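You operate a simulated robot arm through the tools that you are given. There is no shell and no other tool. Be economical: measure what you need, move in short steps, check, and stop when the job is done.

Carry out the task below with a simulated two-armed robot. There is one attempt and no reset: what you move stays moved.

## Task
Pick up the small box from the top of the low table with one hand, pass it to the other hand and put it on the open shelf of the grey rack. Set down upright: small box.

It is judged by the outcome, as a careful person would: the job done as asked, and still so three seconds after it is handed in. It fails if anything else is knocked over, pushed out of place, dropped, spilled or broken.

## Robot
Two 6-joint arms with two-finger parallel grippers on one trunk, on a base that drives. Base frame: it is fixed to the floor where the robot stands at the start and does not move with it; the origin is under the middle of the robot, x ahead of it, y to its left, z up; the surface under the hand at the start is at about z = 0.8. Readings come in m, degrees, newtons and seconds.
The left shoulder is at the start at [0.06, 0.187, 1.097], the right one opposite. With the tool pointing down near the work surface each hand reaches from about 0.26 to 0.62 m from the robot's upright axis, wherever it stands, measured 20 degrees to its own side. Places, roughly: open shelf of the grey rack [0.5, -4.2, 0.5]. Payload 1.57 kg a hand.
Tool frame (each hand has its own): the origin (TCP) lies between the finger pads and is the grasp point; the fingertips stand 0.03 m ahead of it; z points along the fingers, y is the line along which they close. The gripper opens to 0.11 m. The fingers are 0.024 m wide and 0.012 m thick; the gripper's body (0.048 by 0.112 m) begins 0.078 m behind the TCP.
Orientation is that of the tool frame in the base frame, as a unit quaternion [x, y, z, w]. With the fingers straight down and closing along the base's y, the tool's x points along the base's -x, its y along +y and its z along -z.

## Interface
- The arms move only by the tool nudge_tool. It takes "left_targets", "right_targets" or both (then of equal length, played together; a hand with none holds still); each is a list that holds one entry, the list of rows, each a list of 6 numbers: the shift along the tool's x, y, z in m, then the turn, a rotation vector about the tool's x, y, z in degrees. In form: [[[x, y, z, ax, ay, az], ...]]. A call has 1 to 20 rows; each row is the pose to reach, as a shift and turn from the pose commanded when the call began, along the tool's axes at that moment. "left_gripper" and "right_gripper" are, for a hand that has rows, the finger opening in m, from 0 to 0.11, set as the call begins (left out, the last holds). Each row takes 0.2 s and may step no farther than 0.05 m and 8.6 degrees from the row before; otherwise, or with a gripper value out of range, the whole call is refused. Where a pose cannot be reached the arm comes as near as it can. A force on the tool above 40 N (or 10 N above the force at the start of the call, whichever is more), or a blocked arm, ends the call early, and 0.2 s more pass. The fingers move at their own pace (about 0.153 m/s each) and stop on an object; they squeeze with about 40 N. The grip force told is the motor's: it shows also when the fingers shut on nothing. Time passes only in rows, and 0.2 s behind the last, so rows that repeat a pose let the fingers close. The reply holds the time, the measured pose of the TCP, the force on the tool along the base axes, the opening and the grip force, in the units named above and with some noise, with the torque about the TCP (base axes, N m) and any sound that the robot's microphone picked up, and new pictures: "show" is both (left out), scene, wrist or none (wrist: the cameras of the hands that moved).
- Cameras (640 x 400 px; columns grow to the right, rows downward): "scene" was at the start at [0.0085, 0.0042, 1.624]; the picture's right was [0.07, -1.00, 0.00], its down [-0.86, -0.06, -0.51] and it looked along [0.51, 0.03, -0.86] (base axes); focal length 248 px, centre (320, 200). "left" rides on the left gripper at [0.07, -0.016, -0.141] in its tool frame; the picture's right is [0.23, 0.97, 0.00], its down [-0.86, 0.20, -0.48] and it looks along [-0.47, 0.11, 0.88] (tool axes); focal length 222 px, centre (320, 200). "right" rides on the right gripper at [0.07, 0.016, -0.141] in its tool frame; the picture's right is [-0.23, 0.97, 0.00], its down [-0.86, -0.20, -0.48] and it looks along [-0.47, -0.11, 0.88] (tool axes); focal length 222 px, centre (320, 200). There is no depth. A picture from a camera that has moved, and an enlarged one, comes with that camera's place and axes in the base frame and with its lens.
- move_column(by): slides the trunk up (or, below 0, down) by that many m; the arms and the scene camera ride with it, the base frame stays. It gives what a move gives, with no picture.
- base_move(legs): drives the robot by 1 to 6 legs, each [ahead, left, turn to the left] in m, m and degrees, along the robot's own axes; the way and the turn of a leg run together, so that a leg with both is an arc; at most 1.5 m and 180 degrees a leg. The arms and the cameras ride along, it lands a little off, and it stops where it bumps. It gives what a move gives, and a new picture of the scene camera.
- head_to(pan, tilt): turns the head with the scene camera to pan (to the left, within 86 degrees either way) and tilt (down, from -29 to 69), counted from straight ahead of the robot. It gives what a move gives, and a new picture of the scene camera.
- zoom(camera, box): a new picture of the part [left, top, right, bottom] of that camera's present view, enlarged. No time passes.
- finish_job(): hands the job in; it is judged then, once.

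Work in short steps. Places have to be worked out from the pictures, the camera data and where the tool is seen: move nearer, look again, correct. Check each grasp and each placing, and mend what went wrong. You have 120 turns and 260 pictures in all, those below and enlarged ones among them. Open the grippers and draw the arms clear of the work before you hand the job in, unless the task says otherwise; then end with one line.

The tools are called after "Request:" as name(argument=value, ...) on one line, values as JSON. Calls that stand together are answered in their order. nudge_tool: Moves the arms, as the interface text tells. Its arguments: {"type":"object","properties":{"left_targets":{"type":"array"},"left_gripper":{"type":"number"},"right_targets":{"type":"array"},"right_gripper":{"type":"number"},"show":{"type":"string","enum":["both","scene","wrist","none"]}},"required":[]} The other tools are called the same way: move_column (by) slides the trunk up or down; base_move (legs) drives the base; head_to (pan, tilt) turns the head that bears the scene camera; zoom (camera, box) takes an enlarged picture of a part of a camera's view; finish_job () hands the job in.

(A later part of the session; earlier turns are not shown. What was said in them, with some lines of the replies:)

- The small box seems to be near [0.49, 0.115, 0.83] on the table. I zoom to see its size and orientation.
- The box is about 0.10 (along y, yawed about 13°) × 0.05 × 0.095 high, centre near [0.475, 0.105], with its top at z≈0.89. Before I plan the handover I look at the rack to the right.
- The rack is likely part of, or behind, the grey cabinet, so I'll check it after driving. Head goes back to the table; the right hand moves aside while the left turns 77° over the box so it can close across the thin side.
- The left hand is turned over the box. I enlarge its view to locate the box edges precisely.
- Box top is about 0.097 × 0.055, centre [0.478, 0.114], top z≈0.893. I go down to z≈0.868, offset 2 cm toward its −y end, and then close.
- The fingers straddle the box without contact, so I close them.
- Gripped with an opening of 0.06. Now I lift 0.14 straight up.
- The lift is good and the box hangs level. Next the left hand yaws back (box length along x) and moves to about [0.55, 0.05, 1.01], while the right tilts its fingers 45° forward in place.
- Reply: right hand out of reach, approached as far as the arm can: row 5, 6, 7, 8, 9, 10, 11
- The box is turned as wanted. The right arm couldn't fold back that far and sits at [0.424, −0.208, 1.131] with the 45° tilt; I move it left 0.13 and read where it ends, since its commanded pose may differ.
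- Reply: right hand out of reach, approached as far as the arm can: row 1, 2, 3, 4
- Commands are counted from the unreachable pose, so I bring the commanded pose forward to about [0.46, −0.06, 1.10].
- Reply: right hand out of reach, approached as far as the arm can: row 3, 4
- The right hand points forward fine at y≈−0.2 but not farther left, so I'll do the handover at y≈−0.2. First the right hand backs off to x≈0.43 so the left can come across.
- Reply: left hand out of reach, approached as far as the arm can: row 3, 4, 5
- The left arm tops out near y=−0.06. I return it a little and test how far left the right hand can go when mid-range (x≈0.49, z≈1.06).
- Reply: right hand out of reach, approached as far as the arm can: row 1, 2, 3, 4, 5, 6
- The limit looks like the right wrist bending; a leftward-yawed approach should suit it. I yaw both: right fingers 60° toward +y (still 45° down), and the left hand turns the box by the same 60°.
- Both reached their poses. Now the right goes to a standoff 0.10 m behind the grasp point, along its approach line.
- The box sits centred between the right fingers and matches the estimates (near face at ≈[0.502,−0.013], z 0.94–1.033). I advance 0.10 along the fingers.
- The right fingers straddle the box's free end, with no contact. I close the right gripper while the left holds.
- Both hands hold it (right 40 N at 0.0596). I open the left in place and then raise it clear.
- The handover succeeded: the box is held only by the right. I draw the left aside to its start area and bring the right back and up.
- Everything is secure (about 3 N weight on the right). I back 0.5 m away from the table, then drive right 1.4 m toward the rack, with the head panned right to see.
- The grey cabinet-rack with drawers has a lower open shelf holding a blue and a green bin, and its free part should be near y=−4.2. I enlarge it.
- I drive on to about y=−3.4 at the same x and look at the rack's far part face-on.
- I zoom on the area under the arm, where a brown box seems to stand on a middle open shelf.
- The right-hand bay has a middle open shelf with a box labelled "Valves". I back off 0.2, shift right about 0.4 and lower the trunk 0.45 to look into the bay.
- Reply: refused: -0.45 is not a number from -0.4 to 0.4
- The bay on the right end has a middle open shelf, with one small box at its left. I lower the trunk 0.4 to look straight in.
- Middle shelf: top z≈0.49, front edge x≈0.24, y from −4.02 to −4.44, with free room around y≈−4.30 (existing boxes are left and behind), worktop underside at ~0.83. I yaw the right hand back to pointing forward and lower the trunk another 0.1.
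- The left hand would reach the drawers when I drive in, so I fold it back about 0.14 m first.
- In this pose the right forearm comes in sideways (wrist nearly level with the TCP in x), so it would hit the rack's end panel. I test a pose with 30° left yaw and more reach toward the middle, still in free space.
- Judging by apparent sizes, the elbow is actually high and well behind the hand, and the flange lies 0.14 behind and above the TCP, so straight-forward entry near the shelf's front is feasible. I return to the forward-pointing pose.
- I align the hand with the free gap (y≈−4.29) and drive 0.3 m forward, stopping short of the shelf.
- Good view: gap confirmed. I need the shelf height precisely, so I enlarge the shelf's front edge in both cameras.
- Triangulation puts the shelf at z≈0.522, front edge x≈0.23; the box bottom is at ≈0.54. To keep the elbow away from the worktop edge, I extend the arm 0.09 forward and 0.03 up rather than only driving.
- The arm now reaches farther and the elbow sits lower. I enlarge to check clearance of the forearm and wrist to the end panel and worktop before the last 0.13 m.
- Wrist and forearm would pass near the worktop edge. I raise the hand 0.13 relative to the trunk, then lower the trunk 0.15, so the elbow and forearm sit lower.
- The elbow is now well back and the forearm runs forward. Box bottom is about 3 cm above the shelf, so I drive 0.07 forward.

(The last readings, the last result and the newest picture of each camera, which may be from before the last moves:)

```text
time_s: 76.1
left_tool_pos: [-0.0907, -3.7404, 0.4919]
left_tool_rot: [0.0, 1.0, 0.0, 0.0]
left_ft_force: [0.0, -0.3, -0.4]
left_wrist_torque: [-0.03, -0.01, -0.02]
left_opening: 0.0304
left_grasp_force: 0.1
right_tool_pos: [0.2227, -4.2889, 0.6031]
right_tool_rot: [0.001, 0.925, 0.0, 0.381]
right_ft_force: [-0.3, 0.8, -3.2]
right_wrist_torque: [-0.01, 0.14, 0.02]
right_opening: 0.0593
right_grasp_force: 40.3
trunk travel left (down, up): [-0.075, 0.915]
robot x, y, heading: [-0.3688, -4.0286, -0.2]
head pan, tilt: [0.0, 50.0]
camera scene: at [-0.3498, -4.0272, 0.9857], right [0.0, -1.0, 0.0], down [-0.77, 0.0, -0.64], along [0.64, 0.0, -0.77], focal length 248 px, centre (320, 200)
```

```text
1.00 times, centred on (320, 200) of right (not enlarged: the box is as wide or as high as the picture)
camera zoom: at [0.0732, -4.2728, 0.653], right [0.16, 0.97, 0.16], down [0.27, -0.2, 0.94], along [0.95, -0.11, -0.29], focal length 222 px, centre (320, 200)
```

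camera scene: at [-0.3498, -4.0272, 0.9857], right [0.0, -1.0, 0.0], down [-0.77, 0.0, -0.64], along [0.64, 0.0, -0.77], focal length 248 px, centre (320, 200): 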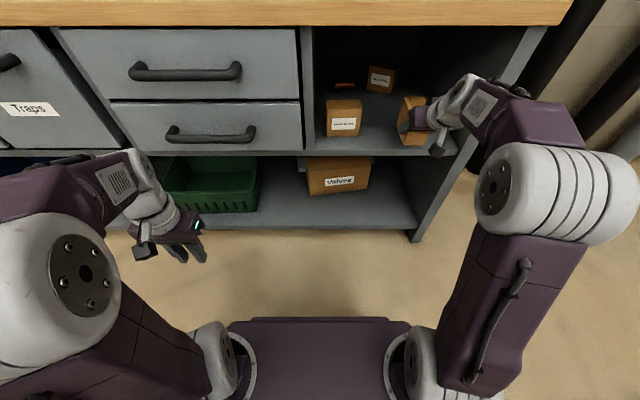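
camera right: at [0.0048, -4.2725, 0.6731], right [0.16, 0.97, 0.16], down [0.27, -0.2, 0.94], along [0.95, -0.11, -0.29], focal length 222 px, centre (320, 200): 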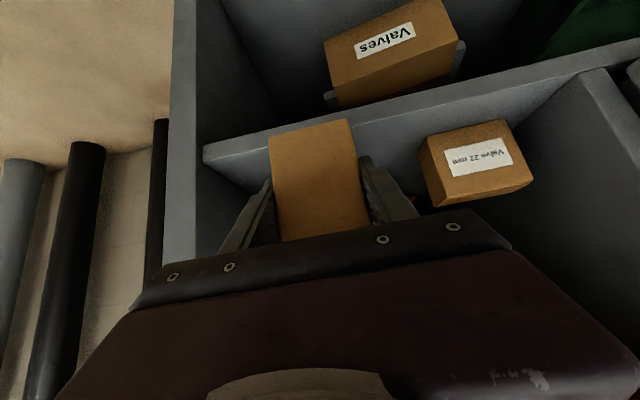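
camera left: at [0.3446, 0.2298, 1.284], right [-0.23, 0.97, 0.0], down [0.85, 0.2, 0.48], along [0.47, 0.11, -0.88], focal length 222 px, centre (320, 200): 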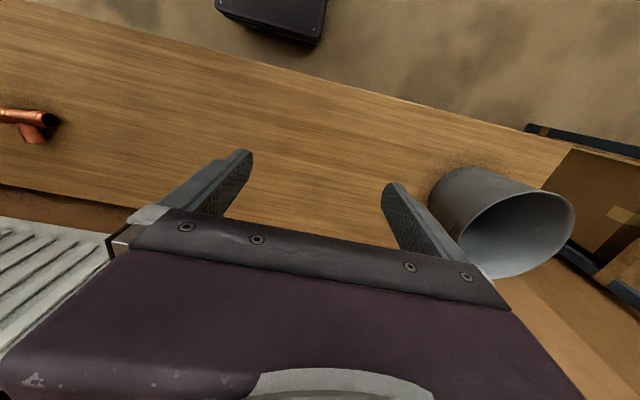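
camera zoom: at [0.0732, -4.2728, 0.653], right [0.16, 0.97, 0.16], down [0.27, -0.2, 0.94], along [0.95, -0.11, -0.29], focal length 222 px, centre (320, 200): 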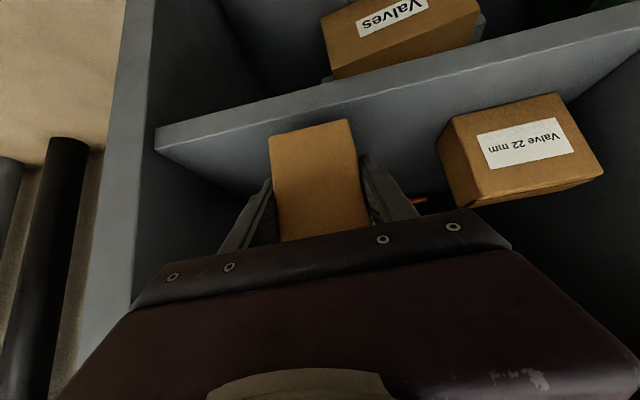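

Entry is clear on both sides. I extend the arm 0.055 farther so the whole base is over the shelf.

Request:
nudge_tool(right_targets=[[[-0.013, 0, 0.013, 0, 0, 0], [-0.026, 0, 0.026, 0, 0, 0], [-0.0389, 0, 0.0389, 0, 0, 0], [-0.0389, 0, 0.0389, 0, 0, 0]]])

Request:
zoom(camera="scene", box=[290, 40, 530, 190])

```text
time_s: 77.1
left_tool_pos: [-0.0887, -3.7393, 0.4933]
left_tool_rot: [0.0, 1.0, 0.0, 0.0]
left_ft_force: [0.0, 0.8, -0.3]
left_wrist_torque: [0.0, -0.02, -0.01]
left_opening: 0.0298
left_grasp_force: 0.1
right_tool_pos: [0.2779, -4.2885, 0.6014]
right_tool_rot: [0.001, 0.924, 0.0, 0.382]
right_ft_force: [0.1, 0.4, -3.4]
right_wrist_torque: [0.01, 0.1, -0.02]
right_opening: 0.0594
right_grasp_force: 39.6
trunk travel left (down, up): [-0.075, 0.915]
robot x, y, heading: [-0.3733, -4.0269, 0.3]
head pan, tilt: [0.0, 50.0]
camera scene: at [-0.3497, -4.0272, 0.9858], right [0.0, -1.0, 0.0], down [-0.77, 0.0, -0.64], along [0.64, 0.0, -0.77], focal length 248 px, centre (320, 200)
camera right: at [0.1283, -4.2724, 0.652], right [0.16, 0.97, 0.16], down [0.27, -0.2, 0.94], along [0.95, -0.11, -0.29], focal length 222 px, centre (320, 200)
```

scene: 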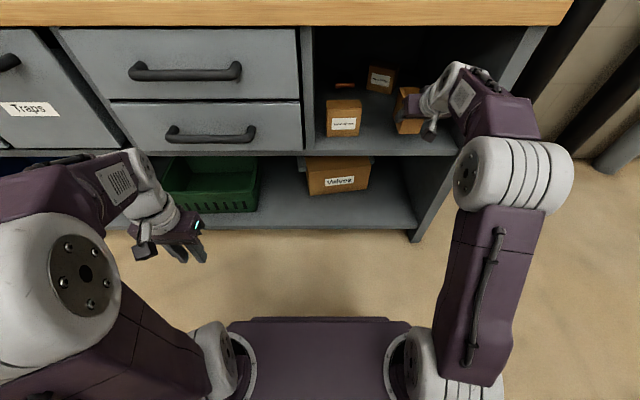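
right: 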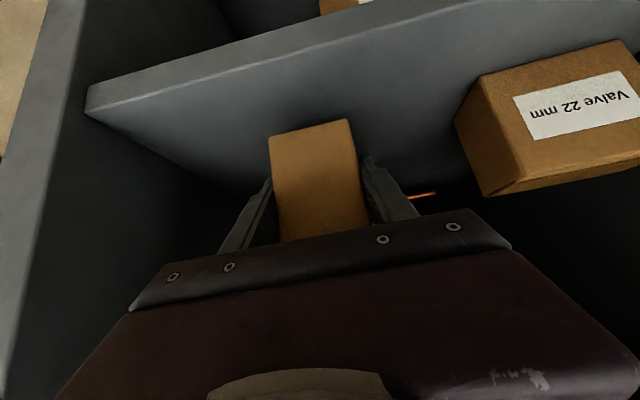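

```text
2.67 times, centred on (410, 115) of scene
camera zoom: at [-0.3497, -4.0272, 0.9858], right [0.0, -1.0, 0.0], down [-0.77, 0.0, -0.64], along [0.64, 0.0, -0.77], focal length 662 px, centre (80, 427)
```

zoom: 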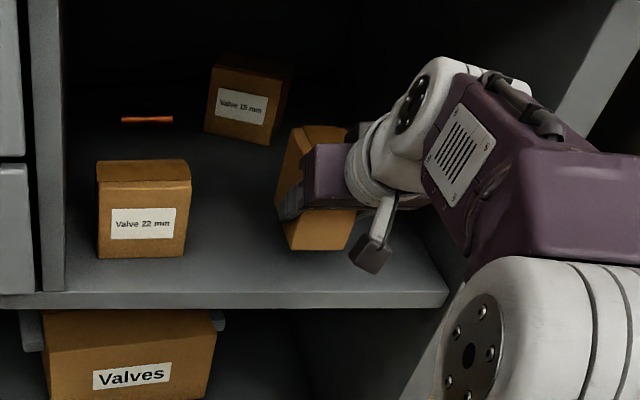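

The box is over the shelf, clear of the neighbours. I lower 0.02 and read the force.

Request:
nudge_tool(right_targets=[[[0.007, 0, 0.007, 0, 0, 0], [0.0141, 0, 0.0141, 0, 0, 0], [0.0141, 0, 0.0141, 0, 0, 0]]])

Request:
zoom(camera="scene", box=[360, 70, 460, 170])

```text
time_s: 77.9
left_tool_pos: [-0.0885, -3.7398, 0.4911]
left_tool_rot: [0.0, 1.0, -0.001, 0.001]
left_ft_force: [0.2, -0.1, 0.1]
left_wrist_torque: [-0.01, 0.0, 0.02]
left_opening: 0.0301
left_grasp_force: 0.2
right_tool_pos: [0.2767, -4.2878, 0.5819]
right_tool_rot: [0.001, 0.924, -0.001, 0.382]
right_ft_force: [0.0, 0.4, -3.0]
right_wrist_torque: [0.04, 0.1, -0.02]
right_opening: 0.0599
right_grasp_force: 39.9
trunk travel left (down, up): [-0.075, 0.915]
robot x, y, heading: [-0.3676, -4.0281, 0.1]
head pan, tilt: [0.0, 50.0]
camera scene: at [-0.3498, -4.0272, 0.9858], right [0.0, -1.0, 0.0], down [-0.77, 0.0, -0.64], along [0.64, 0.0, -0.77], focal length 248 px, centre (320, 200)
camera right: at [0.1282, -4.2726, 0.6324], right [0.16, 0.97, 0.16], down [0.27, -0.2, 0.94], along [0.95, -0.11, -0.29], focal length 222 px, centre (320, 200)
```

scene: 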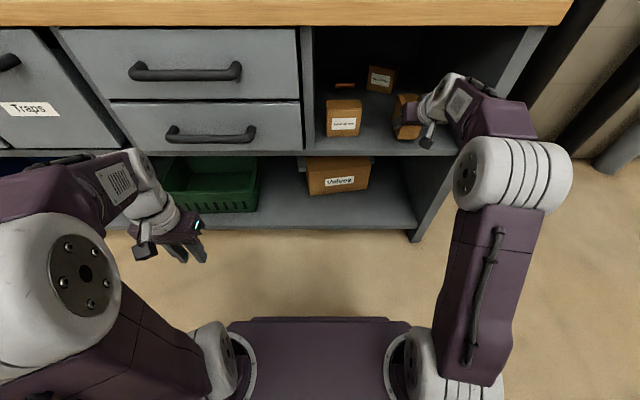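
right: 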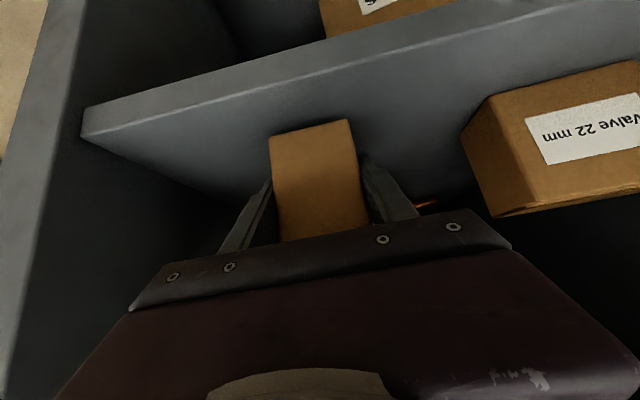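

```text
4.00 times, centred on (410, 120) of scene
camera zoom: at [-0.3498, -4.0272, 0.9858], right [0.0, -1.0, 0.0], down [-0.77, 0.0, -0.64], along [0.64, 0.0, -0.77], focal length 993 px, centre (-40, 520)
```

zoom: 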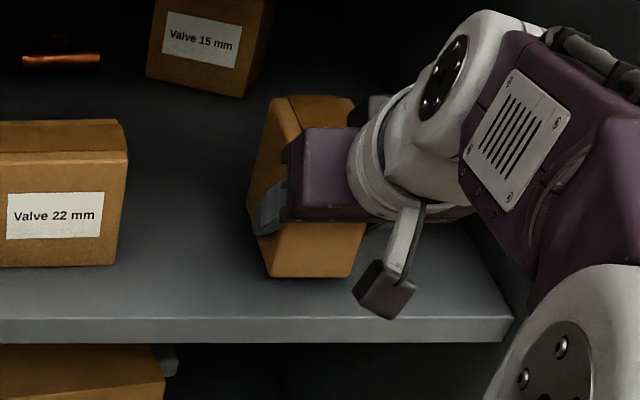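

No contact yet (−3.0 N). I lower 6 mm more in fine rows.

Request:
nudge_tool(right_targets=[[[0.0014, 0, 0.0014, 0, 0, 0], [0.0028, 0, 0.0028, 0, 0, 0], [0.0042, 0, 0.0042, 0, 0, 0], [0.0042, 0, 0.0042, 0, 0, 0]]], show="none")

```text
time_s: 78.9
left_tool_pos: [-0.0896, -3.7411, 0.4931]
left_tool_rot: [-0.001, 1.0, 0.0, 0.0]
left_ft_force: [-1.2, -0.3, -0.2]
left_wrist_torque: [-0.03, 0.02, 0.02]
left_opening: 0.0301
left_grasp_force: 0.0
right_tool_pos: [0.2762, -4.2887, 0.5766]
right_tool_rot: [0.001, 0.924, -0.001, 0.382]
right_ft_force: [0.2, 0.6, -2.9]
right_wrist_torque: [0.02, 0.1, 0.0]
right_opening: 0.0597
right_grasp_force: 39.7
trunk travel left (down, up): [-0.075, 0.915]
robot x, y, heading: [-0.365, -4.0258, -0.0]
head pan, tilt: [0.0, 50.0]
```

Still free at z 0.5766; I lower another 5 mm.

Request:
nudge_tool(right_targets=[[[0.0014, 0, 0.0014, 0, 0, 0], [0.0028, 0, 0.0028, 0, 0, 0], [0.0035, 0, 0.0035, 0, 0, 0], [0.0035, 0, 0.0035, 0, 0, 0]]], show="none")

Request:
zoom(camera="scene", box=[370, 90, 450, 150])

```text
time_s: 79.9
left_tool_pos: [-0.0905, -3.7406, 0.4917]
left_tool_rot: [0.0, 1.0, 0.0, 0.0]
left_ft_force: [0.5, 0.2, -0.6]
left_wrist_torque: [-0.01, 0.0, 0.03]
left_opening: 0.03
left_grasp_force: 0.0
right_tool_pos: [0.2782, -4.288, 0.5724]
right_tool_rot: [0.001, 0.924, 0.0, 0.382]
right_ft_force: [1.5, -0.5, 0.1]
right_wrist_torque: [0.02, 0.09, 0.02]
right_opening: 0.0599
right_grasp_force: 40.0
trunk travel left (down, up): [-0.075, 0.915]
robot x, y, heading: [-0.368, -4.0257, -0.2]
head pan, tilt: [0.0, 50.0]
```

```text
6.67 times, centred on (410, 120) of scene
camera zoom: at [-0.35, -4.0271, 0.9858], right [0.0, -1.0, 0.0], down [-0.77, 0.0, -0.64], along [0.64, 0.0, -0.77], focal length 1655 px, centre (-280, 733)
```

zoom: 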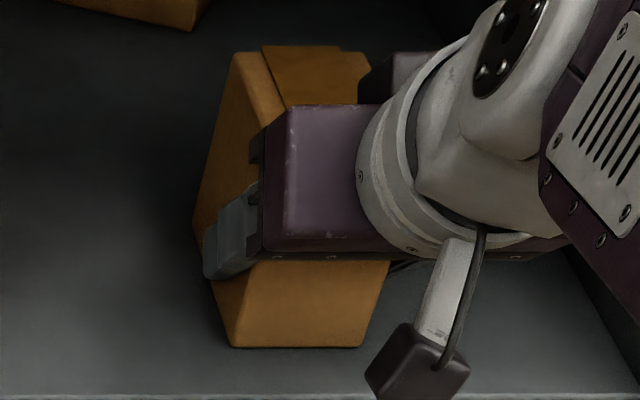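

The weight has gone off the hand (force ≈ 0): the box touches the shelf. I seat it 1.5 mm more.

Request:
nudge_tool(right_targets=[[[0.001, 0, 0.001, 0, 0, 0], [0.001, 0, 0.001, 0, 0, 0]]], show="none")

```text
time_s: 80.5
left_tool_pos: [-0.0906, -3.7398, 0.4932]
left_tool_rot: [-0.001, 1.0, 0.0, 0.0]
left_ft_force: [-0.1, -0.2, 0.4]
left_wrist_torque: [0.03, 0.01, -0.01]
left_opening: 0.03
left_grasp_force: 0.1
right_tool_pos: [0.2777, -4.2895, 0.5728]
right_tool_rot: [0.001, 0.923, 0.0, 0.384]
right_ft_force: [2.9, -0.3, 6.6]
right_wrist_torque: [0.17, 0.08, -0.01]
right_opening: 0.0598
right_grasp_force: 39.9
trunk travel left (down, up): [-0.075, 0.915]
robot x, y, heading: [-0.3724, -4.0232, -0.2]
head pan, tilt: [0.0, 50.0]
```

Firm contact (+6.6 N). I open the right gripper in place.

Request:
nudge_tool(right_targets=[[[0, 0, 0, 0, 0, 0], [0, 0, 0, 0, 0, 0], [0, 0, 0, 0, 0, 0]]], right_gripper=0.11)

Request:
zoom(camera="scene", box=[370, 80, 470, 160])

```text
time_s: 81.3
left_tool_pos: [-0.0889, -3.7406, 0.4926]
left_tool_rot: [-0.001, 1.0, 0.0, 0.001]
left_ft_force: [0.9, -0.2, 0.6]
left_wrist_torque: [-0.01, 0.0, 0.03]
left_opening: 0.0301
left_grasp_force: 0.1
right_tool_pos: [0.2786, -4.2884, 0.5701]
right_tool_rot: [0.001, 0.924, -0.001, 0.382]
right_ft_force: [0.2, 0.0, -0.4]
right_wrist_torque: [0.01, -0.02, 0.02]
right_opening: 0.1098
right_grasp_force: 0.0
trunk travel left (down, up): [-0.075, 0.915]
robot x, y, heading: [-0.3706, -4.0262, -0.2]
head pan, tilt: [0.0, 50.0]
camera scene: at [-0.3502, -4.027, 0.9858], right [0.0, -1.0, 0.0], down [-0.77, 0.0, -0.64], along [0.64, 0.0, -0.77], focal length 248 px, centre (320, 200)
camera right: at [0.1281, -4.2727, 0.6208], right [0.16, 0.97, 0.16], down [0.27, -0.2, 0.94], along [0.95, -0.11, -0.29], focal length 222 px, centre (320, 200)
```

scene: 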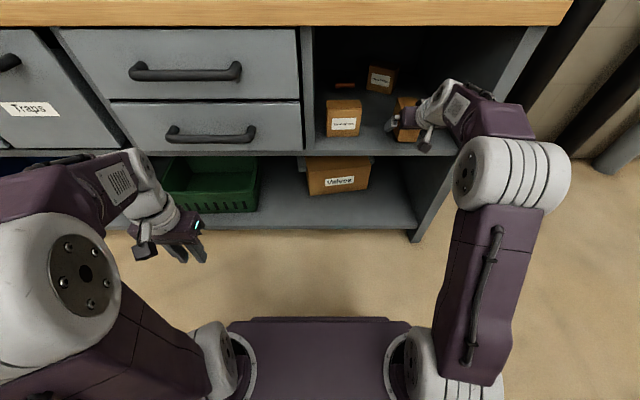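
right: 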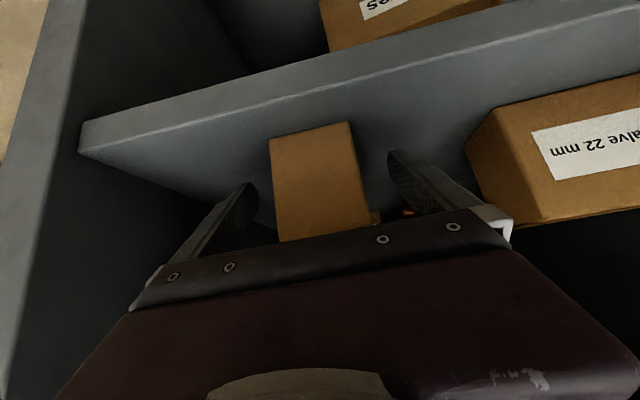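

```text
5.00 times, centred on (420, 120) of scene
camera zoom: at [-0.3502, -4.027, 0.9858], right [0.0, -1.0, 0.0], down [-0.77, 0.0, -0.64], along [0.64, 0.0, -0.77], focal length 1241 px, centre (-180, 600)
```

zoom: 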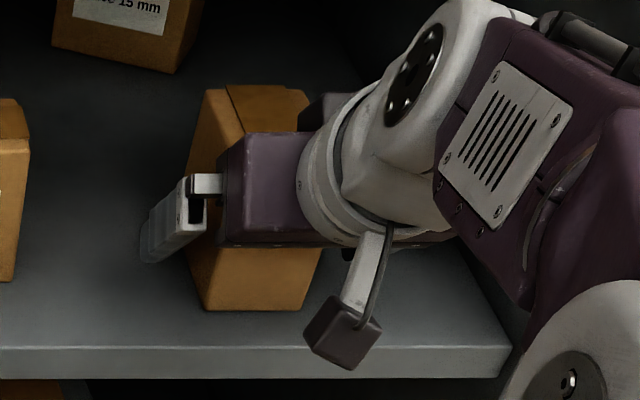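

Released and the box stands upright. I withdraw along the fingers (back and up) by 0.09.

Request:
nudge_tool(right_targets=[[[0, 0, -0.015, 0, 0, 0], [0, 0, -0.03, 0, 0, 0], [0.005, 0, -0.05, 0, 0, 0], [0.015, 0, -0.07, 0, 0, 0], [0.02, 0, -0.09, 0, 0, 0]]])

Request:
base_move(legs=[[-0.3, 0, 0]])

Request:
zoom(camera="scene", box=[300, 40, 500, 180])

```text
time_s: 82.5
left_tool_pos: [-0.0896, -3.7403, 0.4925]
left_tool_rot: [0.001, 1.0, 0.0, 0.0]
left_ft_force: [-0.3, 0.3, 0.5]
left_wrist_torque: [0.03, 0.02, 0.01]
left_opening: 0.03
left_grasp_force: 0.1
right_tool_pos: [0.1988, -4.2892, 0.6201]
right_tool_rot: [0.001, 0.924, 0.0, 0.383]
right_ft_force: [0.2, 0.0, -0.4]
right_wrist_torque: [-0.01, 0.0, 0.01]
right_opening: 0.1099
right_grasp_force: 0.0
trunk travel left (down, up): [-0.075, 0.915]
robot x, y, heading: [-0.368, -4.0278, -0.1]
head pan, tilt: [0.0, 50.0]
camera scene: at [-0.3502, -4.027, 0.9858], right [0.0, -1.0, 0.0], down [-0.77, 0.0, -0.64], along [0.64, 0.0, -0.77], focal length 248 px, centre (320, 200)
camera right: at [0.0499, -4.2726, 0.6708], right [0.16, 0.97, 0.16], down [0.27, -0.2, 0.94], along [0.95, -0.11, -0.29], focal length 222 px, centre (320, 200)
```

scene: 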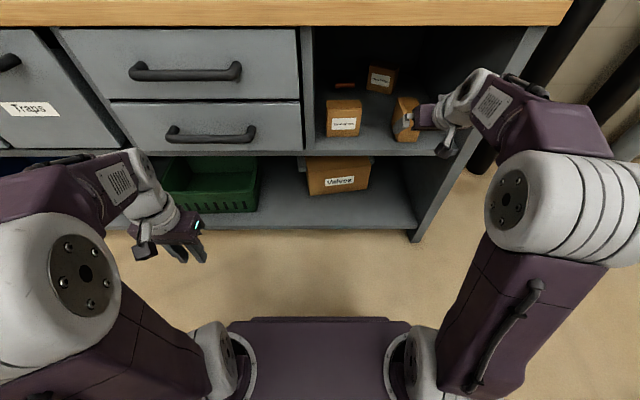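
right: 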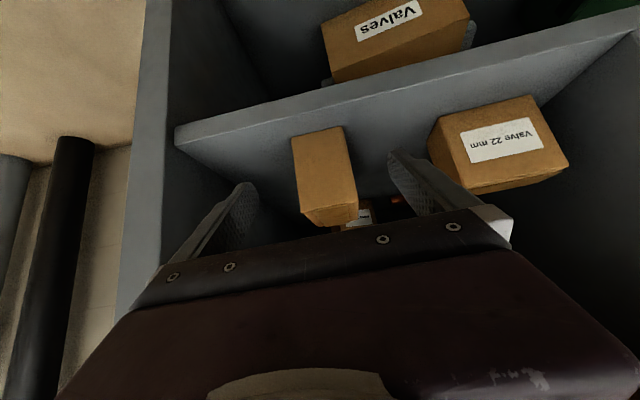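

```text
time_s: 84.5
left_tool_pos: [-0.3882, -3.7396, 0.4936]
left_tool_rot: [0.001, 1.0, -0.001, 0.0]
left_ft_force: [0.7, -0.1, -0.2]
left_wrist_torque: [0.0, 0.01, 0.0]
left_opening: 0.03
left_grasp_force: 0.1
right_tool_pos: [-0.1001, -4.2888, 0.62]
right_tool_rot: [0.002, 0.924, 0.0, 0.383]
right_ft_force: [-0.2, -0.1, 1.0]
right_wrist_torque: [0.03, 0.0, -0.01]
right_opening: 0.1098
right_grasp_force: 0.0
trunk travel left (down, up): [-0.075, 0.915]
robot x, y, heading: [-0.6627, -4.0261, -0.7]
head pan, tilt: [0.0, 50.0]
camera scene: at [-0.6492, -4.0261, 0.9858], right [0.0, -1.0, 0.0], down [-0.77, 0.0, -0.64], along [0.64, 0.0, -0.77], focal length 248 px, centre (320, 200)
```

scene: 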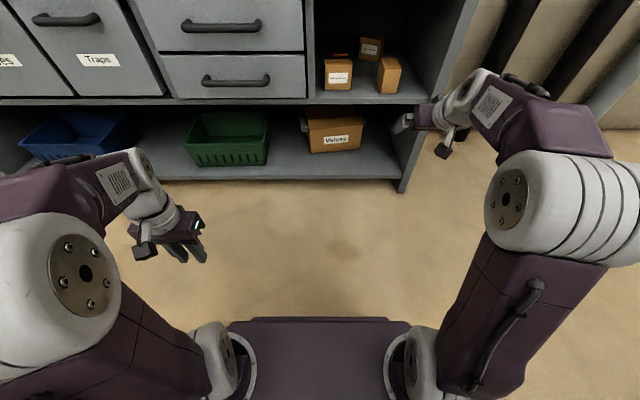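

```text
2.86 times, centred on (400, 110) of scene
camera zoom: at [-0.6492, -4.0261, 0.9858], right [0.0, -1.0, 0.0], down [-0.77, 0.0, -0.64], along [0.64, 0.0, -0.77], focal length 709 px, centre (91, 457)
```

zoom: 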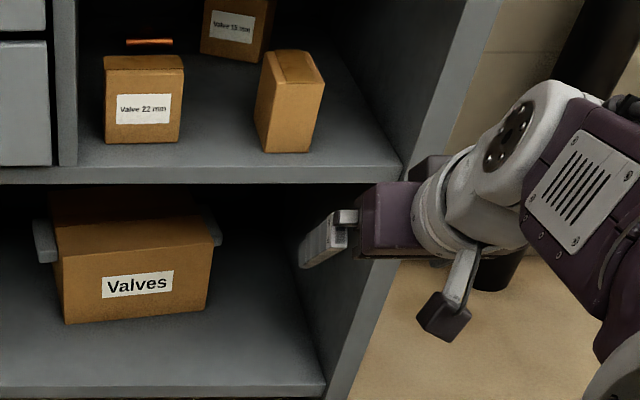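

The box stands upright on the open shelf, and its neighbours are undisturbed. The arms are clear, so I open the left gripper too.

Request:
nudge_tool(left_targets=[[[0, 0, 0, 0, 0, 0], [0, 0, 0, 0, 0, 0], [0, 0, 0, 0, 0, 0]]], left_gripper=0.11, show="none")

```text
time_s: 85.3
left_tool_pos: [-0.3888, -3.7391, 0.4932]
left_tool_rot: [0.001, 1.0, 0.001, 0.0]
left_ft_force: [0.6, -0.2, -0.2]
left_wrist_torque: [-0.05, -0.03, 0.03]
left_opening: 0.1098
left_grasp_force: 0.1
right_tool_pos: [-0.1005, -4.2891, 0.6196]
right_tool_rot: [0.002, 0.924, -0.001, 0.382]
right_ft_force: [-0.2, 0.8, 0.0]
right_wrist_torque: [0.0, 0.0, 0.0]
right_opening: 0.1101
right_grasp_force: 0.1
trunk travel left (down, up): [-0.075, 0.915]
robot x, y, heading: [-0.6668, -4.0259, -0.3]
head pan, tilt: [0.0, 50.0]
```

Both grippers are open and the arms are clear of the rack, so I hand the job in.

Request:
finish_job()

```text
The job is handed in.
```

The small box was picked up with the left hand, passed to the right, and now stands upright on the open shelf of the grey rack; nothing else was disturbed in the views I checked.
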